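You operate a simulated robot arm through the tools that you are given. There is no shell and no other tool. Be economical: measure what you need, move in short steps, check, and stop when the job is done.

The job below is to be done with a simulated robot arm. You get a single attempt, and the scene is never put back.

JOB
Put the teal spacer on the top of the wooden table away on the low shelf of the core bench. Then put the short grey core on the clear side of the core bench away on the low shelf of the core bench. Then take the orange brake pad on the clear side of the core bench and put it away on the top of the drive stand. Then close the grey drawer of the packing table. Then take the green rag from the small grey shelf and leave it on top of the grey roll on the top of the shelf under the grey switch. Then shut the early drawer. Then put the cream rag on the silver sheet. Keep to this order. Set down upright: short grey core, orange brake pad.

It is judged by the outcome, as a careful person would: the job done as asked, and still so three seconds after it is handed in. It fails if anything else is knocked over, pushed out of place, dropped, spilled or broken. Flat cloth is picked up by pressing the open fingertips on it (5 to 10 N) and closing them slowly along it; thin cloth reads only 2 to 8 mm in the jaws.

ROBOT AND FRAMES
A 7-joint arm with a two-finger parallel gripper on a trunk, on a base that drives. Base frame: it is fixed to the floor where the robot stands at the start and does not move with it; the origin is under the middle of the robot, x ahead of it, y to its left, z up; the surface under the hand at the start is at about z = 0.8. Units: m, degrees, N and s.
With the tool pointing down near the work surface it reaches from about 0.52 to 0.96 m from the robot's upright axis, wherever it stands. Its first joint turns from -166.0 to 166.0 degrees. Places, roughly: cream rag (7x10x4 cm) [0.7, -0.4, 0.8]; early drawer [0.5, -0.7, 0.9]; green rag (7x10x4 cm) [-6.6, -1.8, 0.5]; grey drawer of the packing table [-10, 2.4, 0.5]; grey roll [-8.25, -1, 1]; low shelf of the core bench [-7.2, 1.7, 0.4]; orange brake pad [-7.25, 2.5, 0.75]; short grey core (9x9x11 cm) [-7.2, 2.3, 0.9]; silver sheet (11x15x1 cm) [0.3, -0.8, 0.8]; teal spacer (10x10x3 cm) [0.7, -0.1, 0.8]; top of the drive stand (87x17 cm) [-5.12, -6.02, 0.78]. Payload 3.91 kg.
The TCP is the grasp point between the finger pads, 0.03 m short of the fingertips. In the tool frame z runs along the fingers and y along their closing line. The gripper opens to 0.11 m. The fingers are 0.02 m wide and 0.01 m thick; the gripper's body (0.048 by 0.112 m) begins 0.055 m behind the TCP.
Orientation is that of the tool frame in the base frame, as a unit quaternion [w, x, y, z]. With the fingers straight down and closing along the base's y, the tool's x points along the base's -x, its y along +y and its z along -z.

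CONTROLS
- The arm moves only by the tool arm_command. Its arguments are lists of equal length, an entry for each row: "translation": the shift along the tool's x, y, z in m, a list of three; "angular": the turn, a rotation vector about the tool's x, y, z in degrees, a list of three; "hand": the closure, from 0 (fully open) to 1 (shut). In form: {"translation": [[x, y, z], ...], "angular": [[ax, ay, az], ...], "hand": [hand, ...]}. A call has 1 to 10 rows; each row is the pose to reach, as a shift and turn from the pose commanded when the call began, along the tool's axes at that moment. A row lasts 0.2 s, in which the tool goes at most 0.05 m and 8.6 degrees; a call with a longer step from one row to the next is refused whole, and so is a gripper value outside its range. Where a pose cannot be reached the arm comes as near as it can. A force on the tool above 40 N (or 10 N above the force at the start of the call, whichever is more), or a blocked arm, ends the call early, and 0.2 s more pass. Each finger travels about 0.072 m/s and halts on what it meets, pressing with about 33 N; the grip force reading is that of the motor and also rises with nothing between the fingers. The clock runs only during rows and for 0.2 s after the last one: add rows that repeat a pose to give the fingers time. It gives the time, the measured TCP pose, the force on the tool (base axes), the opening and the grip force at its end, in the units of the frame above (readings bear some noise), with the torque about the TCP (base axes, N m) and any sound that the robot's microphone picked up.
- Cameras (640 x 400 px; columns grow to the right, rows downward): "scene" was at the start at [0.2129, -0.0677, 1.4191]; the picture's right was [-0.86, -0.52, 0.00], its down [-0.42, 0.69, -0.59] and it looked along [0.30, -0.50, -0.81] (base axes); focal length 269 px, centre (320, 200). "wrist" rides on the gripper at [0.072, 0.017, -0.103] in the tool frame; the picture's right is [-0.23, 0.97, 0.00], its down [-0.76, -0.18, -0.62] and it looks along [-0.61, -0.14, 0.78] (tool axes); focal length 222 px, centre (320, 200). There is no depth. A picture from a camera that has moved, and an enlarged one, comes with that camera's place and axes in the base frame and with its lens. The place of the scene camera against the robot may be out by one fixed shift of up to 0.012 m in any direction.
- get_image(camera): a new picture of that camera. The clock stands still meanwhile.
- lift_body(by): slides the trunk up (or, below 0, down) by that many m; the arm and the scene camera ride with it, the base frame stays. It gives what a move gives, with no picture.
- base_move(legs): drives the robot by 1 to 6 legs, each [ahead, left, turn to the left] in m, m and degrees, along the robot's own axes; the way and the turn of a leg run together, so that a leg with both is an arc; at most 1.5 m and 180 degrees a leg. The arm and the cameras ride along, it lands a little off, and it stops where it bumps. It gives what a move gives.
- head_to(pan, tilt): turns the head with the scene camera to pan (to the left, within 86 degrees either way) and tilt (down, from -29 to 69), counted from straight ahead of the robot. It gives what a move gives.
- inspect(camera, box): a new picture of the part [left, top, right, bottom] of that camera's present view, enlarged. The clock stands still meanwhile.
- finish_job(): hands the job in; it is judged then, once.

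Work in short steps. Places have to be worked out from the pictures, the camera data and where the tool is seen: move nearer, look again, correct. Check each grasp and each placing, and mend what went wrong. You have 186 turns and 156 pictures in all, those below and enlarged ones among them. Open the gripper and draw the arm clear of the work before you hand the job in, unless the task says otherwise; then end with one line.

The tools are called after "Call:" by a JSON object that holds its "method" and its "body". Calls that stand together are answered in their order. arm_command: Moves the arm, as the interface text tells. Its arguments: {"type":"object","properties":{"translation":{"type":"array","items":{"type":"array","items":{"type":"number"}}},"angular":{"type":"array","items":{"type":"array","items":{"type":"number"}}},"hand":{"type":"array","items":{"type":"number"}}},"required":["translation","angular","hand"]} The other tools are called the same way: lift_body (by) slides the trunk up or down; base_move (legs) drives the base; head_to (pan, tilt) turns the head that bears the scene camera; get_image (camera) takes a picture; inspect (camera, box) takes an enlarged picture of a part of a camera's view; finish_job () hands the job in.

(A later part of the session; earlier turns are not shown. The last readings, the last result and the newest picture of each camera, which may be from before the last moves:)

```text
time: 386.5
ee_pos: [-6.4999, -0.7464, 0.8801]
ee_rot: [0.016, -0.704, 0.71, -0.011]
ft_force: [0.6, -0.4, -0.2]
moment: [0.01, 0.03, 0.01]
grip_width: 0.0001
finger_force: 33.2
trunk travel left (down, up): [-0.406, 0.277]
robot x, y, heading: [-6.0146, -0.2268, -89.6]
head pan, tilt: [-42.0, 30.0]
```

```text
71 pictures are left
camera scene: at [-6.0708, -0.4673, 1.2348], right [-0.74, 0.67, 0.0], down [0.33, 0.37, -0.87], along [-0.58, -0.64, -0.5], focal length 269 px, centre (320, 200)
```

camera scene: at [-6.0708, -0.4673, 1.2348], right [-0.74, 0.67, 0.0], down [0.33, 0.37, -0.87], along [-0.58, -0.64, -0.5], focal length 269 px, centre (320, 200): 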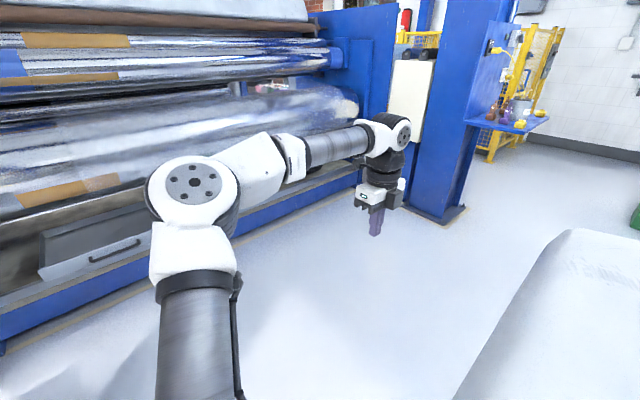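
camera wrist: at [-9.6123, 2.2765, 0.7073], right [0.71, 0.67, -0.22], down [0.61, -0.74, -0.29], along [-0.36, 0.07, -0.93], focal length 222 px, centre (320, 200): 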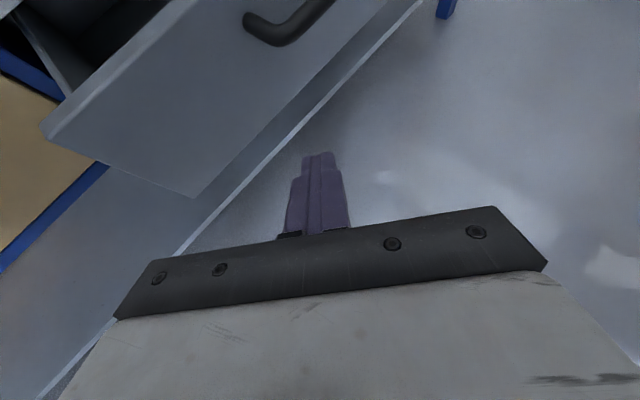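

I restore the hand, raise the trunk and sidestep so the shelf shows between forearm and hand.

Call:
{"method": "arm_command", "body": {"translation": [[0, -0.045, 0], [0, -0.09, 0], [0, -0.135, 0], [0, -0.18, 0], [0, -0.225, 0], [0, -0.27, 0], [0, -0.315, 0]], "angular": [[0, 0, 0], [0, 0, 0], [0, 0, 0], [0, 0, 0], [0, 0, 0], [0, 0, 0], [0, 0, 0]], "hand": [1, 1, 1, 1, 1, 1, 1]}}

Call:
{"method": "lift_body", "body": {"by": 0.27}}

Call:
{"method": "base_move", "body": {"legs": [[0, -0.25, 0]]}}

Call:
{"method": "head_to", "body": {"pan": 0, "tilt": 25}}

Call:
{"method": "get_image", "body": {"camera": "scene"}}

```text
time: 388.1
ee_pos: [-6.1824, -0.7511, 0.8934]
ee_rot: [0.016, -0.704, 0.71, -0.011]
ft_force: [0.5, -0.3, 0.5]
moment: [0.0, -0.02, 0.02]
grip_width: 0.0002
finger_force: 33.2
trunk travel left (down, up): [-0.406, 0.277]
robot x, y, heading: [-6.019, -0.2273, -90.1]
head pan, tilt: [-42.0, 30.0]
```

```text
time: 390.9
ee_pos: [-6.1824, -0.751, 1.1627]
ee_rot: [0.016, -0.704, 0.71, -0.01]
ft_force: [0.7, 0.2, -0.5]
moment: [-0.01, 0.01, 0.03]
grip_width: 0.0001
finger_force: 33.0
trunk travel left (down, up): [-0.676, 0.007]
robot x, y, heading: [-6.0168, -0.2257, -89.6]
head pan, tilt: [-42.0, 30.0]
```

```text
time: 393.5
ee_pos: [-6.4368, -0.7514, 1.1628]
ee_rot: [0.016, -0.704, 0.71, -0.01]
ft_force: [0.2, -0.2, -0.3]
moment: [-0.01, -0.02, 0.02]
grip_width: 0.0001
finger_force: 33.1
trunk travel left (down, up): [-0.676, 0.007]
robot x, y, heading: [-6.2673, -0.2216, -89.9]
head pan, tilt: [-42.0, 30.0]
```

```text
time: 394.6
ee_pos: [-6.4349, -0.7523, 1.1626]
ee_rot: [0.017, -0.704, 0.71, -0.012]
ft_force: [-0.6, -1.0, 0.3]
moment: [0.03, 0.02, -0.02]
grip_width: 0.0002
finger_force: 32.6
trunk travel left (down, up): [-0.676, 0.007]
robot x, y, heading: [-6.269, -0.2292, -89.9]
head pan, tilt: [0.0, 25.0]
```

```text
70 pictures are left
camera scene: at [-6.2644, -0.4928, 1.5127], right [-1.0, 0.0, 0.0], down [0.0, 0.42, -0.91], along [0.0, -0.91, -0.42], focal length 269 px, centre (320, 200)
```

scene: 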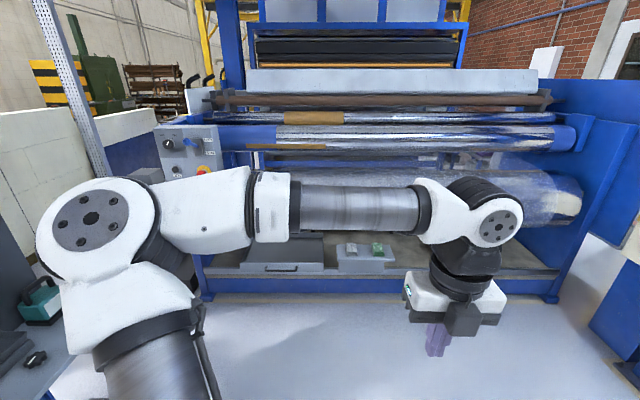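

Now the small grey shelf with two cloths shows at (365,255). Zoom.

Call:
{"method": "inspect", "body": {"camera": "scene", "box": [300, 210, 420, 285]}}

```text
5.33 times, centred on (360, 248) of scene
camera zoom: at [-6.2644, -0.4928, 1.5127], right [-1.0, 0.0, 0.0], down [0.0, 0.42, -0.91], along [0.0, -0.91, -0.42], focal length 1432 px, centre (107, -53)
```

zoom: 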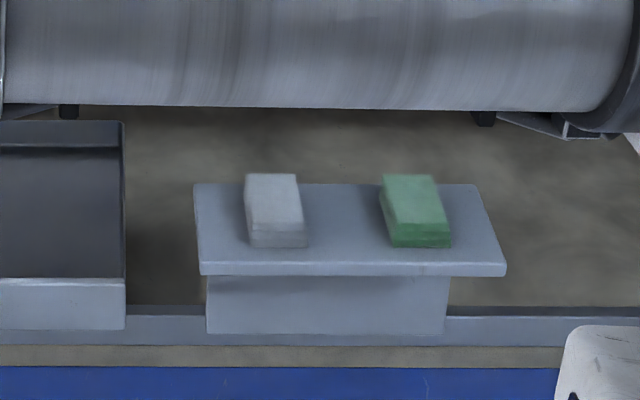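

Green rag: folded block centred about (-6.62,-1.905), on the shelf z≈0.5, just in front of the big roll. I move closer, lowering the trunk.

Call:
{"method": "base_move", "body": {"legs": [[0.55, -0.19, 0]]}}

Call:
{"method": "lift_body", "body": {"by": -0.3}}

Call:
{"method": "arm_command", "body": {"translation": [[0.01, 0, 0], [0.02, 0, 0], [0.04, 0, 0.01], [0.06, 0, 0.02], [0.08, 0, 0.03], [0.1, 0, 0.04], [0.1, 0, 0.04]], "angular": [[0, 7.5, 0], [0, 15, 0], [0, 22.5, 0], [0, 30, 0], [0, 37.5, 0], [0, 44, 0], [0, 44, 0]], "hand": [0.5, 0, 0, 0, 0, 0, 0]}}

Call:
{"method": "get_image", "body": {"camera": "wrist"}}

```text
time: 397.9
ee_pos: [-6.6305, -1.2974, 1.1623]
ee_rot: [0.017, -0.702, 0.712, -0.011]
ft_force: [0.0, 0.8, 0.5]
moment: [0.01, 0.04, -0.02]
grip_width: 0.0001
finger_force: 32.8
trunk travel left (down, up): [-0.676, 0.007]
robot x, y, heading: [-6.4625, -0.7714, -90.3]
head pan, tilt: [0.0, 25.0]
```

```text
time: 400.9
ee_pos: [-6.6304, -1.2983, 0.8618]
ee_rot: [0.016, -0.702, 0.712, -0.011]
ft_force: [-0.1, 0.1, -1.2]
moment: [-0.03, -0.01, 0.03]
grip_width: 0.0
finger_force: 33.0
trunk travel left (down, up): [-0.376, 0.307]
robot x, y, heading: [-6.4595, -0.7709, -90.3]
head pan, tilt: [0.0, 25.0]
```

```text
time: 402.4
ee_pos: [-6.6289, -1.3979, 0.8214]
ee_rot: [-0.252, -0.646, 0.666, -0.274]
ft_force: [-0.1, -1.0, -0.3]
moment: [0.02, 0.01, 0.01]
grip_width: 0.11
finger_force: 0.0
trunk travel left (down, up): [-0.376, 0.307]
robot x, y, heading: [-6.461, -0.7737, -90.2]
head pan, tilt: [0.0, 25.0]
```

```text
68 pictures are left
camera wrist: at [-6.6529, -1.3785, 0.9446], right [-0.96, 0.18, -0.19], down [0.19, 0.98, -0.07], along [0.18, -0.1, -0.98], focal length 222 px, centre (320, 200)
```

wrist: 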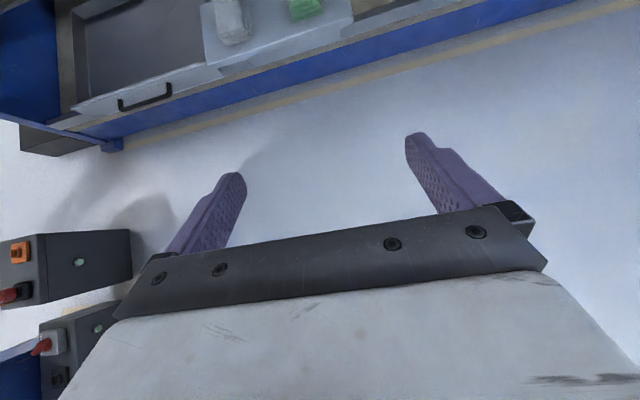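

Closer toward the rag.

Call:
{"method": "arm_command", "body": {"translation": [[0.022, 0, 0.037], [0.044, 0, 0.074], [0.066, 0, 0.112], [0.088, 0, 0.149], [0.11, 0, 0.186], [0.132, 0, 0.223], [0.132, 0, 0.223]], "angular": [[0, 0, 0], [0, 0, 0], [0, 0, 0], [0, 0, 0], [0, 0, 0], [0, 0, 0], [0, 0, 0]], "hand": [0, 0, 0, 0, 0, 0, 0]}}

Call:
{"method": "get_image", "body": {"camera": "wrist"}}

Call:
{"method": "get_image", "body": {"camera": "scene"}}

```text
time: 404.1
ee_pos: [-6.6294, -1.6467, 0.7525]
ee_rot: [-0.252, -0.646, 0.667, -0.273]
ft_force: [-0.1, -0.3, -0.4]
moment: [-0.01, 0.0, 0.0]
grip_width: 0.1098
finger_force: 0.0
trunk travel left (down, up): [-0.376, 0.307]
robot x, y, heading: [-6.4571, -0.771, -90.2]
head pan, tilt: [0.0, 25.0]
```

```text
67 pictures are left
camera wrist: at [-6.6525, -1.629, 0.8765], right [-0.96, 0.18, -0.19], down [0.19, 0.98, -0.07], along [0.18, -0.1, -0.98], focal length 222 px, centre (320, 200)
```

wrist: 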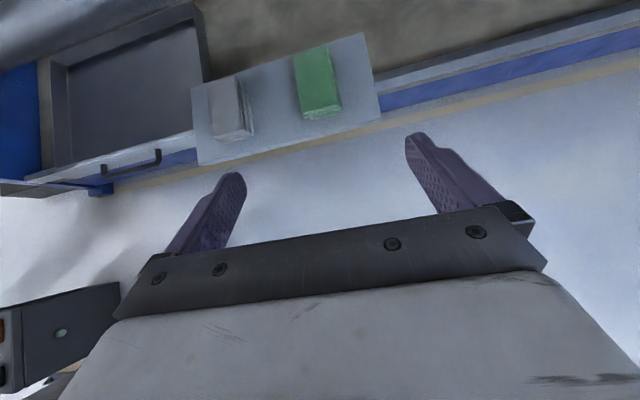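

```text
66 pictures are left
camera scene: at [-6.4562, -1.0397, 1.2127], right [-1.0, 0.0, 0.0], down [0.0, 0.42, -0.91], along [0.0, -0.91, -0.42], focal length 269 px, centre (320, 200)
```

scene: 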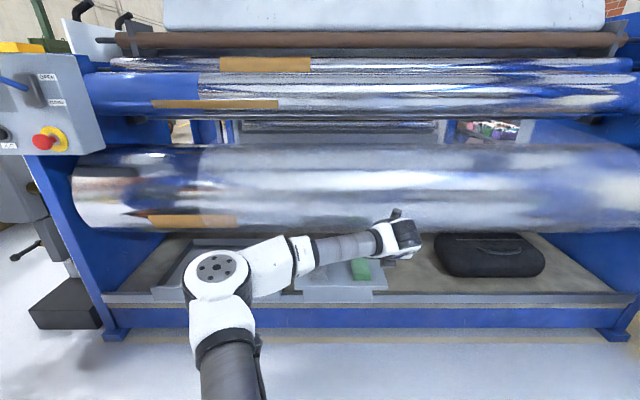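

Triangulation gives the rag's top centre ≈ (-6.62,-1.84,0.566), so the shelf is ~0.526. I go 0.16 m along the tool axis and check.

Call:
{"method": "arm_command", "body": {"translation": [[0, 0, 0.04], [0, -0.002, 0.08], [-0.001, -0.004, 0.12], [-0.002, -0.004, 0.164]], "angular": [[0, 0, 0], [0, 0, 0], [0, 0, 0], [0, 0, 0]], "hand": [0, 0, 0, 0]}}

Call:
{"method": "get_image", "body": {"camera": "wrist"}}

```text
time: 405.1
ee_pos: [-6.624, -1.7571, 0.6324]
ee_rot: [-0.252, -0.647, 0.666, -0.273]
ft_force: [-0.5, -0.1, 0.2]
moment: [0.02, 0.02, -0.01]
grip_width: 0.1099
finger_force: 0.1
trunk travel left (down, up): [-0.376, 0.307]
robot x, y, heading: [-6.4621, -0.771, -90.0]
head pan, tilt: [0.0, 25.0]
```

```text
65 pictures are left
camera wrist: at [-6.6463, -1.7386, 0.757], right [-0.96, 0.18, -0.19], down [0.19, 0.98, -0.07], along [0.18, -0.1, -0.98], focal length 222 px, centre (320, 200)
```

wrist: 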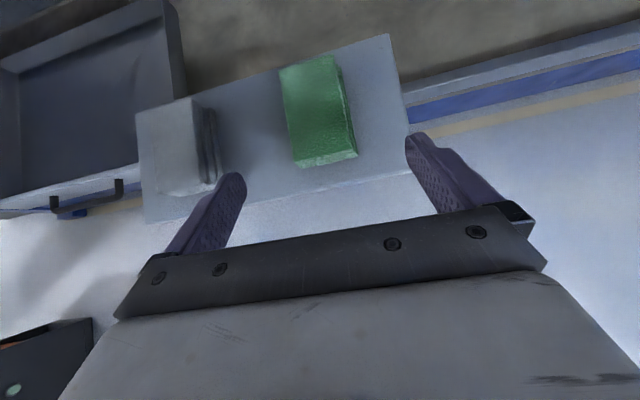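

Aligned. Final 0.1 m in and close gently.

Call:
{"method": "arm_command", "body": {"translation": [[0, 0, 0.04], [0, 0, 0.075], [0, 0, 0.1], [0, 0, 0.1], [0, 0, 0.1], [0, 0, 0.1], [0, 0, 0.1], [0, 0, 0.1], [0, 0, 0.1]], "angular": [[0, 0, 0], [0, 0, 0], [0, 0, 0], [0, 0, 0], [0, 0, 0], [0, 0, 0], [0, 0, 0], [0, 0, 0], [0, 0, 0]], "hand": [0, 0, 0, 0.2, 0.4, 0.6, 0.8, 1, 1]}}

Call:
{"method": "get_image", "body": {"camera": "wrist"}}

```text
time: 407.1
ee_pos: [-6.6217, -1.8276, 0.5607]
ee_rot: [-0.252, -0.647, 0.666, -0.273]
ft_force: [-0.2, 0.4, 0.7]
moment: [-0.01, 0.0, 0.0]
grip_width: 0.0645
finger_force: 32.6
trunk travel left (down, up): [-0.376, 0.307]
robot x, y, heading: [-6.463, -0.7762, -89.9]
head pan, tilt: [0.0, 25.0]
```

```text
64 pictures are left
camera wrist: at [-6.6443, -1.8091, 0.6846], right [-0.96, 0.18, -0.19], down [0.19, 0.98, -0.07], along [0.18, -0.1, -0.98], focal length 222 px, centre (320, 200)
```

wrist: 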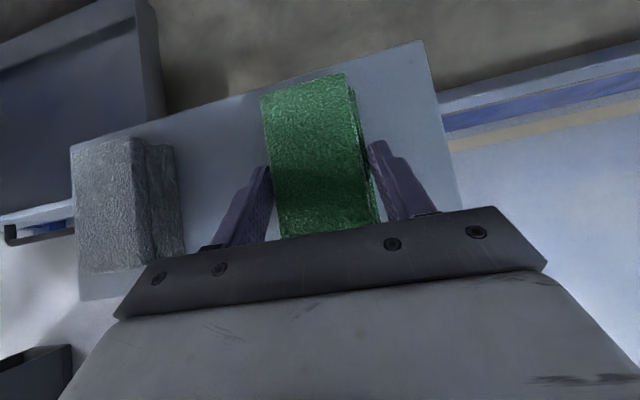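

Held at 64 mm. Withdraw up and back along the tool axis.

Call:
{"method": "arm_command", "body": {"translation": [[0.01, 0, -0.01], [0.015, 0, -0.04], [0.02, 0, -0.08], [0.02, 0, -0.12], [0.02, 0, -0.16], [0.02, 0, -0.2], [0.02, 0, -0.24], [0.02, 0, -0.28]], "angular": [[0, 0, 0], [0, 0, 0], [0, 0, 0], [0, 0, 0], [0, 0, 0], [0, 0, 0], [0, 0, 0], [0, 0, 0]], "hand": [1, 1, 1, 1, 1, 1, 1, 1]}}

Call:
{"method": "get_image", "body": {"camera": "wrist"}}

```text
time: 408.9
ee_pos: [-6.6267, -1.6499, 0.7765]
ee_rot: [-0.252, -0.647, 0.666, -0.273]
ft_force: [-0.3, -0.3, -1.1]
moment: [0.0, 0.01, 0.02]
grip_width: 0.0644
finger_force: 32.9
trunk travel left (down, up): [-0.376, 0.307]
robot x, y, heading: [-6.4618, -0.7767, -90.3]
head pan, tilt: [0.0, 25.0]
```

```text
63 pictures are left
camera wrist: at [-6.651, -1.6314, 0.8998], right [-0.96, 0.18, -0.19], down [0.19, 0.98, -0.07], along [0.18, -0.1, -0.98], focal length 222 px, centre (320, 200)
```

wrist: 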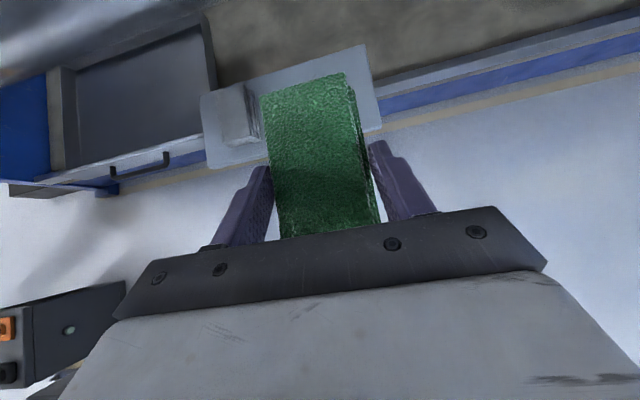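

Rag held. I draw the arm in, raise the trunk, back up and strafe west to the column with the switch.

Call:
{"method": "arm_command", "body": {"translation": [[-0.014, 0, -0.04], [-0.028, 0, -0.079], [-0.042, 0, -0.118], [-0.056, 0, -0.157], [-0.07, 0, -0.197], [-0.085, 0, -0.236], [-0.099, 0, -0.276], [-0.113, 0, -0.315]], "angular": [[0, 0, 0], [0, 0, 0], [0, 0, 0], [0, 0, 0], [0, 0, 0], [0, 0, 0], [0, 0, 0], [0, 0, 0]], "hand": [1, 1, 1, 1, 1, 1, 1, 1]}}

Call:
{"method": "lift_body", "body": {"by": 0.3}}

Call:
{"method": "base_move", "body": {"legs": [[-0.75, 0, 0], [0, -1.2, 0]]}}

Call:
{"method": "head_to", "body": {"pan": -25, "tilt": 22}}

Call:
{"method": "get_image", "body": {"camera": "scene"}}

```text
time: 410.6
ee_pos: [-6.6315, -1.3494, 0.9271]
ee_rot: [-0.251, -0.648, 0.665, -0.274]
ft_force: [-0.9, 0.7, -1.0]
moment: [0.02, -0.02, -0.01]
grip_width: 0.064
finger_force: 32.7
trunk travel left (down, up): [-0.376, 0.307]
robot x, y, heading: [-6.4599, -0.7699, -90.3]
head pan, tilt: [0.0, 25.0]
```

```text
time: 413.6
ee_pos: [-6.6303, -1.3507, 1.227]
ee_rot: [-0.252, -0.647, 0.666, -0.273]
ft_force: [-0.5, -0.9, -0.1]
moment: [0.0, -0.02, -0.04]
grip_width: 0.064
finger_force: 32.9
trunk travel left (down, up): [-0.676, 0.007]
robot x, y, heading: [-6.4622, -0.7707, -90.2]
head pan, tilt: [0.0, 25.0]
```

```text
time: 426.7
ee_pos: [-7.7979, -0.579, 1.2282]
ee_rot: [-0.253, -0.644, 0.669, -0.272]
ft_force: [0.6, -0.3, -0.7]
moment: [-0.01, 0.0, 0.0]
grip_width: 0.0644
finger_force: 32.6
trunk travel left (down, up): [-0.676, 0.007]
robot x, y, heading: [-7.627, -0.005, -90.6]
head pan, tilt: [0.0, 25.0]
```

```text
time: 427.6
ee_pos: [-7.8002, -0.5796, 1.228]
ee_rot: [-0.253, -0.645, 0.668, -0.273]
ft_force: [-0.3, 0.1, -0.3]
moment: [0.03, 0.02, -0.03]
grip_width: 0.0639
finger_force: 33.2
trunk travel left (down, up): [-0.676, 0.007]
robot x, y, heading: [-7.6221, -0.0047, -90.6]
head pan, tilt: [-25.0, 22.0]
```

```text
62 pictures are left
camera scene: at [-7.6614, -0.2623, 1.5176], right [-0.9, 0.43, 0.0], down [0.16, 0.34, -0.93], along [-0.4, -0.84, -0.37], focal length 269 px, centre (320, 200)
```

scene: 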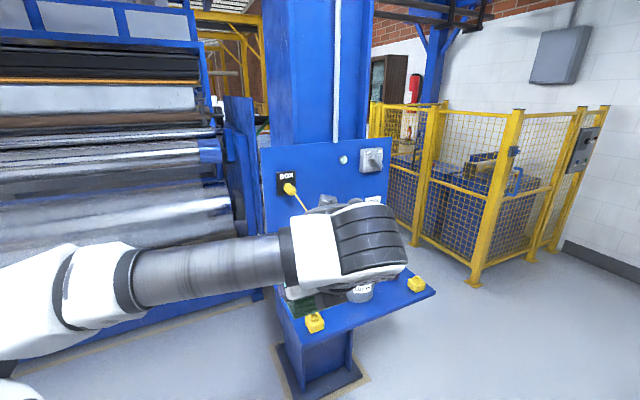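

Zoom on the column shelf.

Call:
{"method": "inspect", "body": {"camera": "scene", "box": [250, 140, 450, 340]}}

```text
2.00 times, centred on (350, 240) of scene
camera zoom: at [-7.6614, -0.2623, 1.5176], right [-0.9, 0.43, 0.0], down [0.16, 0.34, -0.93], along [-0.4, -0.84, -0.37], focal length 537 px, centre (260, 120)
```

zoom: 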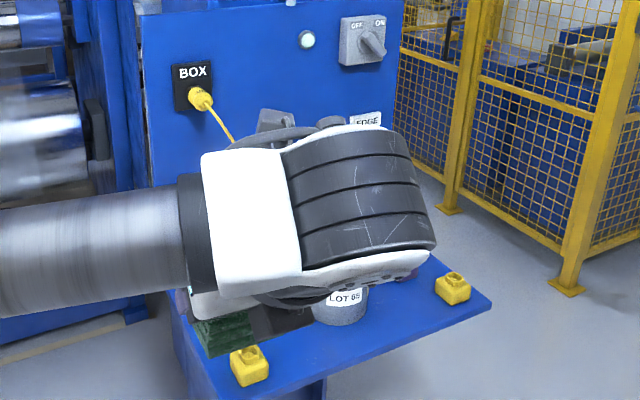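

A roll labelled LOT 65 sits there. I bring the hand above the shelf to look down with the wrist camera.

Call:
{"method": "base_move", "body": {"legs": [[0.05, -0.4, 0.6]]}}

Call:
{"method": "get_image", "body": {"camera": "wrist"}}

Call:
{"method": "get_image", "body": {"camera": "scene"}}

```text
time: 431.2
ee_pos: [-8.1944, -0.6289, 1.227]
ee_rot: [-0.252, -0.648, 0.665, -0.273]
ft_force: [0.1, 0.3, 0.5]
moment: [0.0, -0.07, 0.01]
grip_width: 0.0642
finger_force: 33.1
trunk travel left (down, up): [-0.676, 0.007]
robot x, y, heading: [-8.0253, -0.0502, -90.0]
head pan, tilt: [-25.0, 22.0]
```

```text
60 pictures are left
camera wrist: at [-8.2163, -0.6104, 1.3511], right [-0.97, 0.17, -0.19], down [0.19, 0.98, -0.07], along [0.18, -0.1, -0.98], focal length 222 px, centre (320, 200)
```

wrist: 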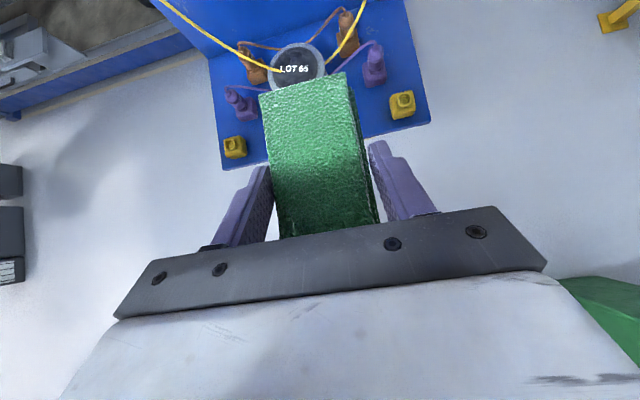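

```text
59 pictures are left
camera scene: at [-8.0601, -0.3099, 1.5176], right [-0.91, 0.42, 0.0], down [0.16, 0.34, -0.93], along [-0.39, -0.84, -0.37], focal length 269 px, centre (320, 200)
```

scene: 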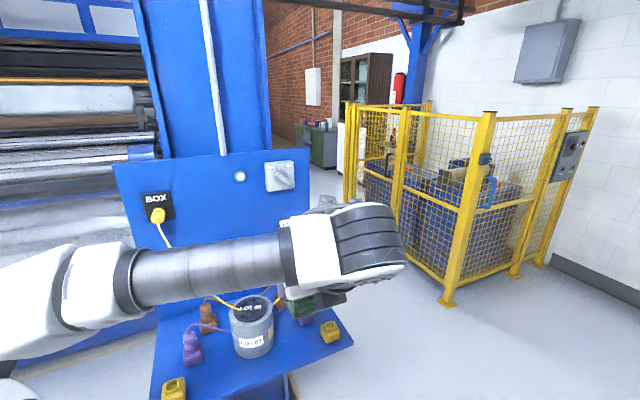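

Roll top centre ≈ (-8.15,-0.885,0.99). Some thin cords run near it; I zoom to see them.

Call:
{"method": "inspect", "body": {"camera": "scene", "box": [170, 260, 330, 360]}}

Call:
{"method": "inspect", "body": {"camera": "wrist", "box": [200, 0, 440, 150]}}

```text
4.00 times, centred on (250, 310) of scene
camera zoom: at [-8.0601, -0.3099, 1.5176], right [-0.91, 0.42, 0.0], down [0.16, 0.34, -0.93], along [-0.39, -0.84, -0.37], focal length 1074 px, centre (600, -240)
```

zoom: 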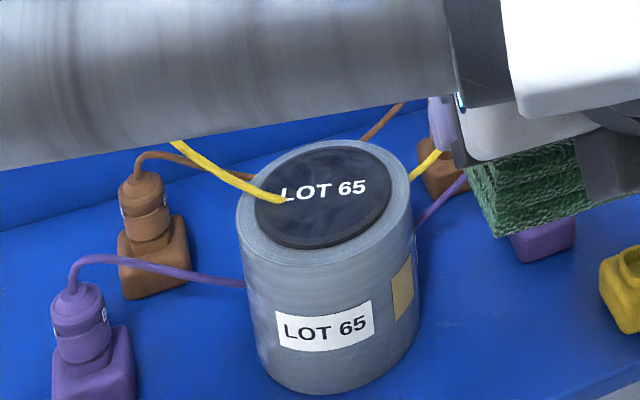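

```text
2.67 times, centred on (320, 75) of wrist
camera zoom: at [-8.2163, -0.6104, 1.3511], right [-0.97, 0.17, -0.19], down [0.19, 0.98, -0.07], along [0.18, -0.1, -0.98], focal length 592 px, centre (320, 533)
```

zoom: 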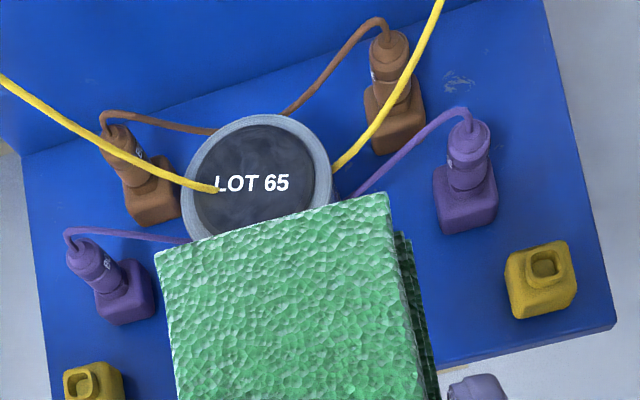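

The yellow cord is clipped across the roll top. I bring the rag above the roll, slightly to the near side to keep the fingers off the cord.

Call:
{"method": "arm_command", "body": {"translation": [[0.007, -0.006, 0.04], [0.014, -0.012, 0.08], [0.021, -0.018, 0.12], [0.028, -0.024, 0.16], [0.035, -0.03, 0.2], [0.042, -0.036, 0.24], [0.048, -0.041, 0.278], [0.048, -0.041, 0.278]], "angular": [[0, 0, 0], [0, 0, 0], [0, 0, 0], [0, 0, 0], [0, 0, 0], [0, 0, 0], [0, 0, 0], [0, 0, 0]], "hand": [1, 1, 1, 1, 1, 1, 1, 1]}}

Call:
{"method": "inspect", "body": {"camera": "wrist", "box": [200, 30, 440, 180]}}

Call:
{"method": "get_image", "body": {"camera": "scene"}}

```text
time: 433.0
ee_pos: [-8.15, -0.8522, 1.0638]
ee_rot: [-0.251, -0.648, 0.665, -0.274]
ft_force: [-0.2, 0.3, 0.4]
moment: [0.01, 0.03, -0.01]
grip_width: 0.0644
finger_force: 33.3
trunk travel left (down, up): [-0.676, 0.007]
robot x, y, heading: [-8.0284, -0.0496, -90.2]
head pan, tilt: [-25.0, 22.0]
```

```text
2.67 times, centred on (320, 105) of wrist
camera zoom: at [-8.1725, -0.8345, 1.1868], right [-0.97, 0.17, -0.19], down [0.19, 0.98, -0.07], along [0.18, -0.1, -0.98], focal length 592 px, centre (320, 453)
```

zoom: 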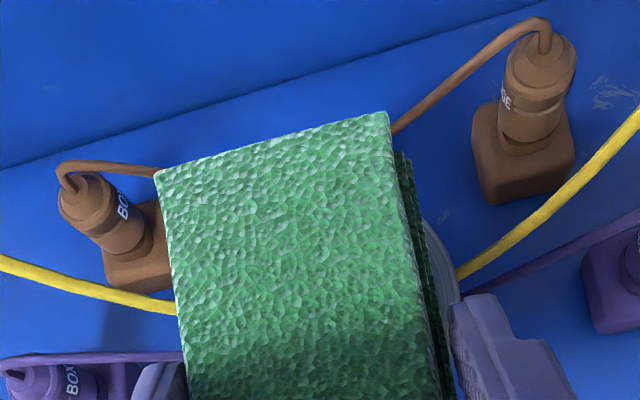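

```text
55 pictures are left
camera scene: at [-8.0599, -0.3094, 1.5177], right [-0.91, 0.42, 0.0], down [0.16, 0.34, -0.93], along [-0.39, -0.84, -0.37], focal length 269 px, centre (320, 200)
```

scene: 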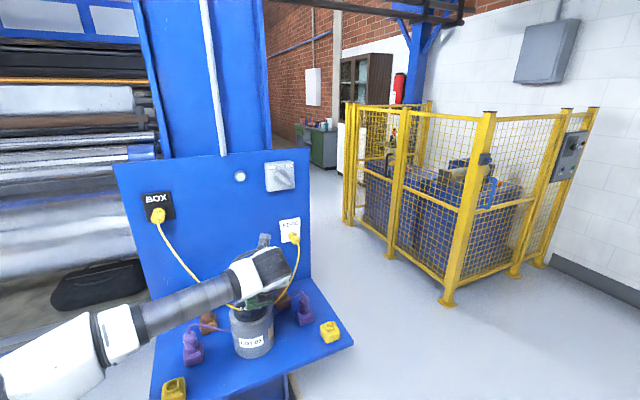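

Over the roll. Lower gently.

Call:
{"method": "arm_command", "body": {"translation": [[-0.009, 0, 0.015], [-0.016, 0, 0.026], [-0.018, 0, 0.028], [-0.02, 0, 0.03], [-0.022, 0, 0.032]], "angular": [[0, 0, 0], [0, 0, 0], [0, 0, 0], [0, 0, 0], [0, 0, 0]], "hand": [1, 1, 1, 1, 1]}}

Call:
{"method": "inspect", "body": {"camera": "scene", "box": [170, 240, 330, 360]}}

```text
time: 434.2
ee_pos: [-8.1464, -0.8629, 1.0228]
ee_rot: [-0.251, -0.648, 0.664, -0.274]
ft_force: [-0.8, -0.1, 0.0]
moment: [-0.03, 0.01, 0.0]
grip_width: 0.0641
finger_force: 32.3
trunk travel left (down, up): [-0.676, 0.007]
robot x, y, heading: [-8.0237, -0.0487, -90.0]
head pan, tilt: [-25.0, 22.0]
```

```text
3.33 times, centred on (250, 300) of scene
camera zoom: at [-8.0599, -0.3099, 1.5176], right [-0.91, 0.42, 0.0], down [0.16, 0.34, -0.93], along [-0.39, -0.84, -0.37], focal length 895 px, centre (553, -133)
```

zoom: 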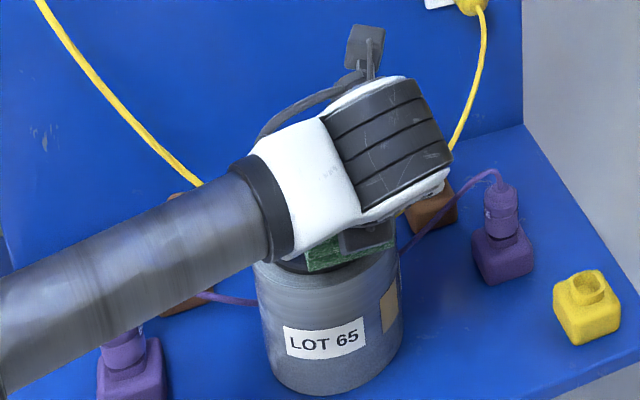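

No contact yet; lower further in 2–3 mm steps.

Call:
{"method": "arm_command", "body": {"translation": [[-0.002, 0, 0.002], [-0.004, 0, 0.004], [-0.006, 0, 0.006], [-0.008, 0, 0.008]], "angular": [[0, 0, 0], [0, 0, 0], [0, 0, 0], [0, 0, 0]], "hand": [1, 1, 1, 1]}}

```text
time: 435.2
ee_pos: [-8.1472, -0.8613, 1.0107]
ee_rot: [-0.251, -0.648, 0.665, -0.273]
ft_force: [-0.8, 0.1, -0.2]
moment: [0.02, -0.01, 0.01]
grip_width: 0.0641
finger_force: 32.7
trunk travel left (down, up): [-0.676, 0.007]
robot x, y, heading: [-8.0261, -0.0507, -89.9]
head pan, tilt: [-25.0, 22.0]
```

Call:
{"method": "arm_command", "body": {"translation": [[-0.002, 0, 0.002], [-0.004, 0, 0.004], [-0.005, 0, 0.005], [-0.006, 0, 0.006], [-0.007, 0, 0.007]], "angular": [[0, 0, 0], [0, 0, 0], [0, 0, 0], [0, 0, 0], [0, 0, 0]], "hand": [1, 1, 1, 1, 1]}}

Call:
{"method": "inspect", "body": {"camera": "scene", "box": [190, 270, 310, 345]}}

```text
time: 436.4
ee_pos: [-8.1454, -0.8612, 1.0017]
ee_rot: [-0.251, -0.648, 0.666, -0.272]
ft_force: [0.5, -0.3, -0.7]
moment: [0.02, 0.01, -0.02]
grip_width: 0.0641
finger_force: 32.9
trunk travel left (down, up): [-0.676, 0.007]
robot x, y, heading: [-8.0233, -0.0517, -90.3]
head pan, tilt: [-25.0, 22.0]
```

```text
5.33 times, centred on (250, 308) of scene
camera zoom: at [-8.0599, -0.3099, 1.5176], right [-0.91, 0.42, 0.0], down [0.16, 0.34, -0.93], along [-0.39, -0.84, -0.37], focal length 1432 px, centre (693, -373)
```

zoom: 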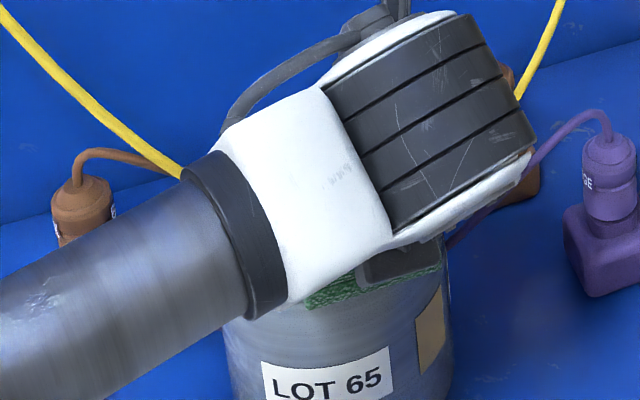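

Still no contact; continue slowly.

Call:
{"method": "arm_command", "body": {"translation": [[-0.002, 0, 0.002], [-0.004, 0, 0.004], [-0.006, 0, 0.006], [-0.008, 0, 0.008]], "angular": [[0, 0, 0], [0, 0, 0], [0, 0, 0], [0, 0, 0]], "hand": [1, 1, 1, 1]}}

```text
time: 437.4
ee_pos: [-8.1448, -0.861, 0.9905]
ee_rot: [-0.251, -0.649, 0.664, -0.273]
ft_force: [0.1, 0.3, -0.8]
moment: [-0.01, 0.0, 0.0]
grip_width: 0.064
finger_force: 33.2
trunk travel left (down, up): [-0.676, 0.007]
robot x, y, heading: [-8.0246, -0.0518, -89.9]
head pan, tilt: [-25.0, 22.0]
```

Call:
{"method": "arm_command", "body": {"translation": [[-0.002, 0, 0.002], [-0.004, 0, 0.004], [-0.006, 0, 0.006], [-0.008, 0, 0.008]], "angular": [[0, 0, 0], [0, 0, 0], [0, 0, 0], [0, 0, 0]], "hand": [1, 1, 1, 1]}}

Call:
{"method": "get_image", "body": {"camera": "wrist"}}

Call:
{"method": "inspect", "body": {"camera": "scene", "box": [190, 280, 310, 355]}}

```text
time: 438.4
ee_pos: [-8.1448, -0.8589, 0.9855]
ee_rot: [-0.255, -0.647, 0.663, -0.276]
ft_force: [-2.0, -4.0, 30.8]
moment: [-0.91, 0.66, 0.04]
grip_width: 0.0642
finger_force: 32.8
trunk travel left (down, up): [-0.676, 0.007]
robot x, y, heading: [-8.0227, -0.0482, -90.1]
head pan, tilt: [-25.0, 22.0]
```

```text
52 pictures are left
camera wrist: at [-8.1674, -0.84, 1.1086], right [-0.97, 0.17, -0.19], down [0.19, 0.98, -0.08], along [0.18, -0.11, -0.98], focal length 222 px, centre (320, 200)
```

wrist: 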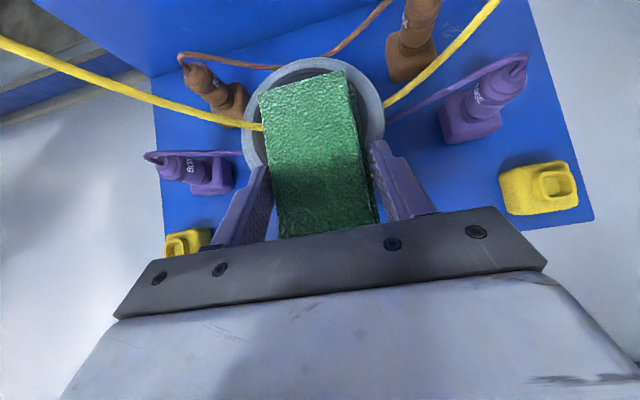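

```text
5.33 times, centred on (250, 318) of scene
camera zoom: at [-8.0595, -0.3067, 1.5187], right [-0.91, 0.42, 0.0], down [0.16, 0.34, -0.93], along [-0.39, -0.84, -0.37], focal length 1432 px, centre (693, -427)
```

zoom: 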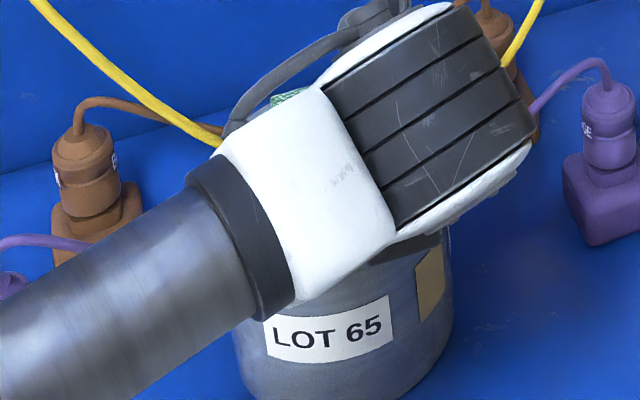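

Contact at rag bottom ≈0.95, so the roll top is at 0.95 and its centre is nearer y≈-0.915; the rag is too far to the near side. I lift a little, shift 2.5 cm forward, and lower again.

Call:
{"method": "arm_command", "body": {"translation": [[0.0104, 0, -0.0108], [0.0194, 0, -0.0022], [0.0284, 0, 0.0065], [0.0229, 0, 0.0123], [0.0194, 0, 0.0159], [0.0194, 0, 0.0159]], "angular": [[0, 0, 0], [0, 0, 0], [0, 0, 0], [0, 0, 0], [0, 0, 0], [0, 0, 0]], "hand": [1, 1, 1, 1, 1, 1]}}

Call:
{"method": "get_image", "body": {"camera": "wrist"}}

```text
time: 439.8
ee_pos: [-8.1457, -0.884, 0.9859]
ee_rot: [-0.255, -0.647, 0.663, -0.275]
ft_force: [-3.9, -3.7, 22.6]
moment: [-0.12, 0.59, 0.02]
grip_width: 0.0641
finger_force: 33.4
trunk travel left (down, up): [-0.676, 0.007]
robot x, y, heading: [-8.0276, -0.0486, -90.0]
head pan, tilt: [-25.0, 22.0]
```

```text
50 pictures are left
camera wrist: at [-8.1684, -0.8655, 1.1092], right [-0.97, 0.17, -0.19], down [0.19, 0.98, -0.07], along [0.18, -0.11, -0.98], focal length 222 px, centre (320, 200)
```

wrist: 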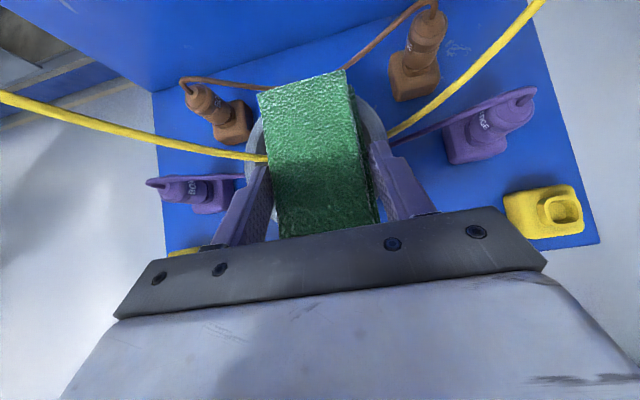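

Supported near the centre now (small moment). Ease up slightly and open just enough.

Call:
{"method": "arm_command", "body": {"translation": [[0.002, 0, -0.002], [0.002, 0, -0.002], [0.002, 0, -0.002], [0.002, 0, -0.002], [0.002, 0, -0.002]], "angular": [[0, 0, 0], [0, 0, 0], [0, 0, 0], [0, 0, 0], [0, 0, 0]], "hand": [0.6, 0.35, 0.25, 0.22, 0.22]}}

Call:
{"method": "get_image", "body": {"camera": "wrist"}}

```text
time: 441.0
ee_pos: [-8.1448, -0.8845, 0.983]
ee_rot: [-0.251, -0.648, 0.665, -0.274]
ft_force: [-0.6, 1.2, 0.4]
moment: [0.02, 0.02, 0.03]
grip_width: 0.0859
finger_force: 0.1
trunk travel left (down, up): [-0.676, 0.007]
robot x, y, heading: [-8.023, -0.0457, -90.2]
head pan, tilt: [-25.0, 22.0]
```

```text
49 pictures are left
camera wrist: at [-8.1677, -0.8672, 1.1071], right [-0.97, 0.17, -0.19], down [0.19, 0.98, -0.07], along [0.18, -0.1, -0.98], focal length 222 px, centre (320, 200)
```

wrist: 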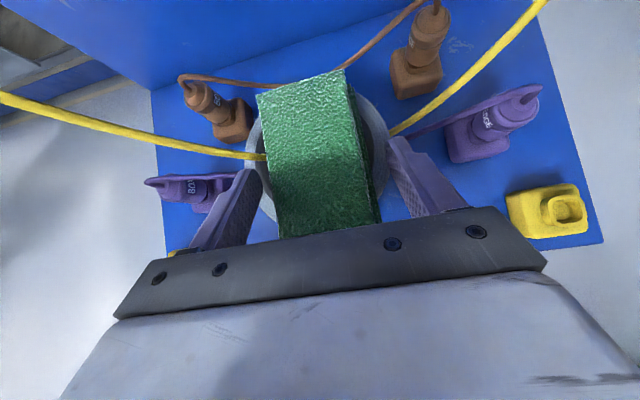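

Free of force. Retreat along the tool axis and check.

Call:
{"method": "arm_command", "body": {"translation": [[0.005, 0, -0.01], [0.01, 0, -0.03], [0.01, 0, -0.06], [0.01, 0, -0.1], [0.01, 0, -0.14], [0.01, 0, -0.18], [0.0, 0, -0.22], [-0.02, 0, -0.26]], "angular": [[0, 0, 0], [0, 0, 0], [0, 0, 0], [0, 0, 0], [0, 0, 0], [0, 0, 0], [0, 0, 0], [0, 0, 0]], "hand": [0.22, 0.22, 0.22, 0.22, 0.22, 0.22, 0.22, 0.22]}}

Call:
{"method": "get_image", "body": {"camera": "wrist"}}

```text
time: 442.8
ee_pos: [-8.1472, -0.6907, 1.1582]
ee_rot: [-0.252, -0.648, 0.665, -0.273]
ft_force: [0.3, -0.1, -0.1]
moment: [-0.02, 0.01, 0.02]
grip_width: 0.0855
finger_force: 0.1
trunk travel left (down, up): [-0.676, 0.007]
robot x, y, heading: [-8.027, -0.0481, -89.8]
head pan, tilt: [-25.0, 22.0]
```

```text
48 pictures are left
camera wrist: at [-8.1707, -0.6722, 1.2826], right [-0.97, 0.17, -0.19], down [0.19, 0.98, -0.07], along [0.18, -0.1, -0.98], focal length 222 px, centre (320, 200)
```

wrist: 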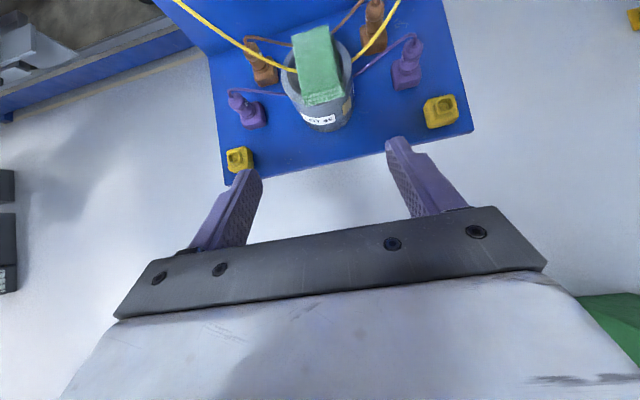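

The green rag rests flat on the roll. Now back to the first table: fold the arm, face east and drive to the bench front first.

Call:
{"method": "arm_command", "body": {"translation": [[-0.017, 0, -0.04], [-0.034, 0, -0.08], [-0.052, 0, -0.119]], "angular": [[0, 0, 0], [0, 0, 0], [0, 0, 0]], "hand": [0.5, 1, 1]}}

Call:
{"method": "base_move", "body": {"legs": [[-0.1, 0, 0], [0, 0, 90], [1.3, 0, 0], [0.6, 0, 0]]}}

```text
time: 443.6
ee_pos: [-8.1504, -0.5684, 1.2097]
ee_rot: [-0.249, -0.649, 0.664, -0.275]
ft_force: [-0.6, 0.0, 0.1]
moment: [-0.05, 0.01, 0.01]
grip_width: 0.0
finger_force: 25.4
trunk travel left (down, up): [-0.676, 0.007]
robot x, y, heading: [-8.0241, -0.0502, -89.9]
head pan, tilt: [-25.0, 22.0]
```

```text
time: 457.8
ee_pos: [-5.6069, -0.0416, 1.2092]
ee_rot: [-0.024, 0.929, 0.005, 0.369]
ft_force: [0.6, 0.2, 0.3]
moment: [0.03, 0.0, -0.02]
grip_width: 0.0
finger_force: 33.0
trunk travel left (down, up): [-0.676, 0.007]
robot x, y, heading: [-6.1314, 0.0638, 2.0]
head pan, tilt: [-25.0, 22.0]
```

Turn north, pass the bench corner, then face east again.

Call:
{"method": "base_move", "body": {"legs": [[0, 0, 88], [1.0, -0.05, 0], [0, 0, -90]]}}

Call:
{"method": "head_to", "body": {"pan": -5, "tilt": 20}}

Call:
{"method": "get_image", "body": {"camera": "scene"}}

```text
time: 470.6
ee_pos: [-5.5209, 0.9268, 1.2106]
ee_rot: [-0.013, 0.929, -0.018, 0.369]
ft_force: [0.1, -0.1, 0.4]
moment: [0.0, 0.0, 0.02]
grip_width: 0.0001
finger_force: 32.9
trunk travel left (down, up): [-0.676, 0.007]
robot x, y, heading: [-6.0371, 1.0581, -1.1]
head pan, tilt: [-25.0, 22.0]
```

```text
time: 471.4
ee_pos: [-5.5192, 0.9273, 1.2086]
ee_rot: [-0.014, 0.929, -0.018, 0.37]
ft_force: [-0.1, -0.4, -0.3]
moment: [0.0, -0.02, -0.01]
grip_width: 0.0
finger_force: 32.6
trunk travel left (down, up): [-0.676, 0.007]
robot x, y, heading: [-6.0371, 1.0588, -1.0]
head pan, tilt: [-5.0, 20.0]
```

```text
47 pictures are left
camera scene: at [-5.771, 1.0416, 1.5208], right [-0.1, -0.99, 0.0], down [-0.34, 0.04, -0.94], along [0.93, -0.1, -0.34], focal length 269 px, centre (320, 200)
```

scene: 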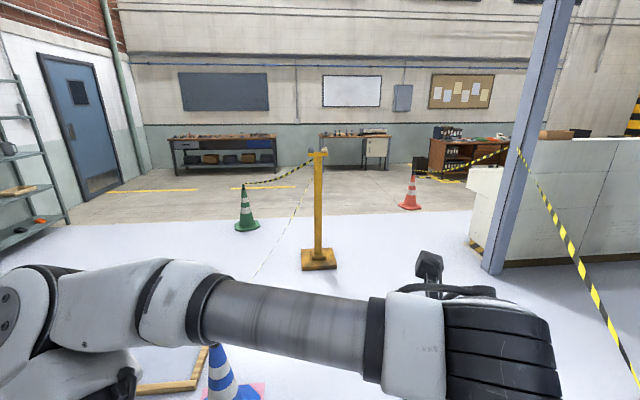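

Clear. Drive the corridor back toward the start.

Call:
{"method": "base_move", "body": {"legs": [[0.5, -0.06, 1], [0.7, -0.4, 0], [0.7, -0.35, 0], [1.0, -0.22, 0]]}}

Call:
{"method": "base_move", "body": {"legs": [[1.2, 0, 0], [0.8, 0, 0]]}}

Call:
{"method": "head_to", "body": {"pan": -15, "tilt": 20}}

Call:
{"method": "get_image", "body": {"camera": "scene"}}

```text
time: 487.0
ee_pos: [-2.6107, -0.1073, 1.2086]
ee_rot: [-0.017, 0.929, -0.012, 0.369]
ft_force: [0.7, -0.2, -0.3]
moment: [0.0, 0.01, 0.01]
grip_width: 0.0001
finger_force: 33.0
trunk travel left (down, up): [-0.676, 0.007]
robot x, y, heading: [-3.1317, 0.0205, -0.1]
head pan, tilt: [-5.0, 20.0]
```

```text
time: 497.0
ee_pos: [-0.5986, -0.0077, 1.2098]
ee_rot: [-0.027, 0.929, 0.015, 0.369]
ft_force: [-0.1, 0.8, 0.1]
moment: [0.0, -0.01, 0.02]
grip_width: 0.0002
finger_force: 32.9
trunk travel left (down, up): [-0.676, 0.007]
robot x, y, heading: [-1.1285, 0.0867, 3.4]
head pan, tilt: [-5.0, 20.0]
```

```text
time: 497.7
ee_pos: [-0.6003, -0.0077, 1.2086]
ee_rot: [-0.027, 0.929, 0.015, 0.37]
ft_force: [-0.3, 0.2, -1.4]
moment: [-0.01, -0.01, -0.01]
grip_width: 0.0
finger_force: 32.9
trunk travel left (down, up): [-0.676, 0.007]
robot x, y, heading: [-1.129, 0.0818, 3.3]
head pan, tilt: [-15.0, 20.0]
```

```text
46 pictures are left
camera scene: at [-0.8616, 0.0719, 1.5209], right [-0.2, -0.98, 0.0], down [-0.33, 0.07, -0.94], along [0.92, -0.19, -0.34], focal length 269 px, centre (320, 200)
```

scene: 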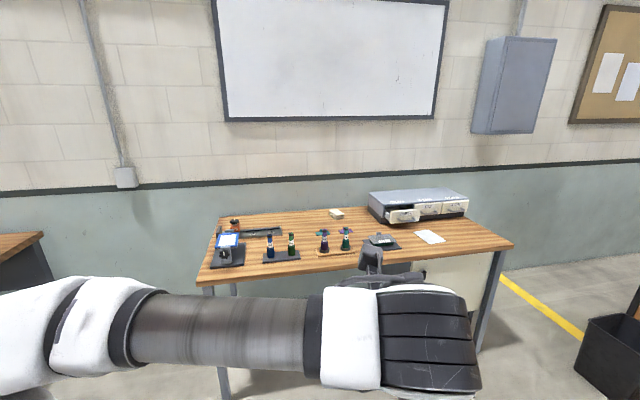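

Zoom on the table.

Call:
{"method": "inspect", "body": {"camera": "scene", "box": [200, 165, 520, 285]}}

```text
2.00 times, centred on (360, 225) of scene
camera zoom: at [-0.8616, 0.0719, 1.5209], right [-0.2, -0.98, 0.0], down [-0.33, 0.07, -0.94], along [0.92, -0.19, -0.34], focal length 537 px, centre (240, 150)
```

zoom: 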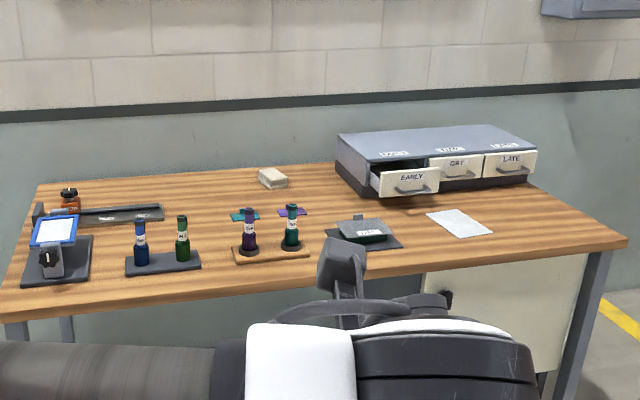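

The EARLY drawer is open ~10 cm: front at x≈0.49, y -0.62…-0.83, z 0.83–0.91; sheet at (0.36,-0.83). I drive up facing it.

Call:
{"method": "base_move", "body": {"legs": [[0, 0, -3.3], [0.5, -0.4, 0], [0.33, -0.235, 0]]}}

Call:
{"method": "head_to", "body": {"pan": -15, "tilt": 35}}

Call:
{"method": "get_image", "body": {"camera": "scene"}}

Call:
{"method": "get_image", "body": {"camera": "wrist"}}

```text
time: 503.9
ee_pos: [0.2186, -0.674, 1.2086]
ee_rot: [-0.017, 0.929, -0.012, 0.369]
ft_force: [0.0, -0.5, 0.3]
moment: [-0.01, -0.01, -0.02]
grip_width: 0.0002
finger_force: 33.0
trunk travel left (down, up): [-0.676, 0.007]
robot x, y, heading: [-0.3037, -0.5503, -0.1]
head pan, tilt: [-15.0, 20.0]
```

```text
time: 504.7
ee_pos: [0.219, -0.6725, 1.2091]
ee_rot: [-0.017, 0.929, -0.012, 0.37]
ft_force: [-0.1, 0.1, 0.1]
moment: [0.0, 0.01, 0.03]
grip_width: 0.0001
finger_force: 33.1
trunk travel left (down, up): [-0.676, 0.007]
robot x, y, heading: [-0.3034, -0.5478, -0.1]
head pan, tilt: [-15.0, 35.0]
```

```text
44 pictures are left
camera scene: at [-0.0423, -0.5764, 1.4971], right [-0.26, -0.97, 0.0], down [-0.55, 0.15, -0.82], along [0.79, -0.21, -0.57], focal length 269 px, centre (320, 200)
```

scene: 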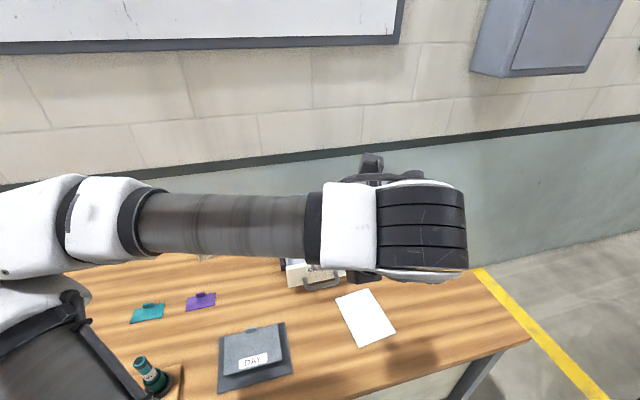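

```text
43 pictures are left
camera wrist: at [0.1989, -0.695, 1.3327], right [-0.17, -0.97, -0.19], down [-0.98, 0.19, -0.06], along [0.1, 0.18, -0.98], focal length 222 px, centre (320, 200)
```

wrist: 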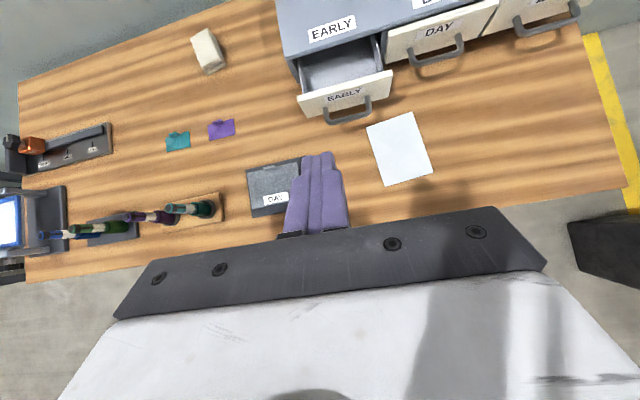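

The wrist view shows the EARLY drawer's front at x≈0.45, y -0.61…-0.80, handle y -0.66…-0.76. I go to just before its left part at z≈0.87.

Call:
{"method": "arm_command", "body": {"translation": [[-0.015, -0.004, 0.042], [-0.03, -0.007, 0.083], [-0.046, -0.011, 0.125], [-0.061, -0.014, 0.167], [-0.076, -0.018, 0.208], [-0.092, -0.022, 0.25], [-0.107, -0.025, 0.291], [-0.122, -0.029, 0.333], [-0.122, -0.029, 0.333]], "angular": [[0, 0, 0], [0, 0, 0], [0, 0, 0], [0, 0, 0], [0, 0, 0], [0, 0, 0], [0, 0, 0], [0, 0, 0], [0, 0, 0]], "hand": [1, 1, 1, 1, 1, 1, 1, 1, 1]}}

Call:
{"method": "get_image", "body": {"camera": "wrist"}}

```text
time: 506.7
ee_pos: [0.3597, -0.6332, 0.8819]
ee_rot: [-0.016, 0.929, -0.012, 0.37]
ft_force: [0.1, 0.4, 0.1]
moment: [-0.01, -0.03, -0.01]
grip_width: 0.0
finger_force: 33.5
out of reach, approached as far as the arm can: row 1, 2, 3, 4, 5, 6
trunk travel left (down, up): [-0.676, 0.007]
robot x, y, heading: [-0.3041, -0.5484, -0.1]
head pan, tilt: [-15.0, 35.0]
```

```text
42 pictures are left
camera wrist: at [0.3398, -0.6559, 1.006], right [-0.17, -0.97, -0.19], down [-0.98, 0.19, -0.06], along [0.1, 0.18, -0.98], focal length 222 px, centre (320, 200)
```

wrist: 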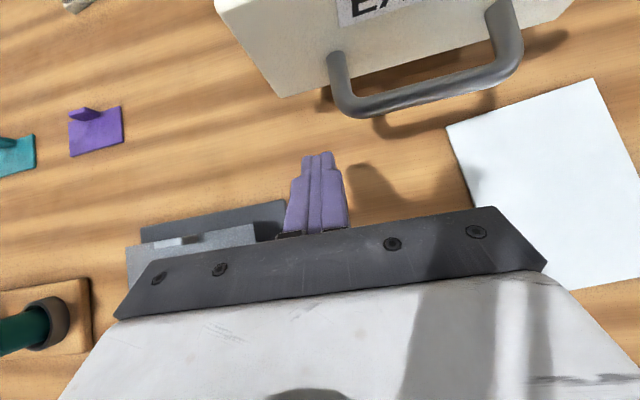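

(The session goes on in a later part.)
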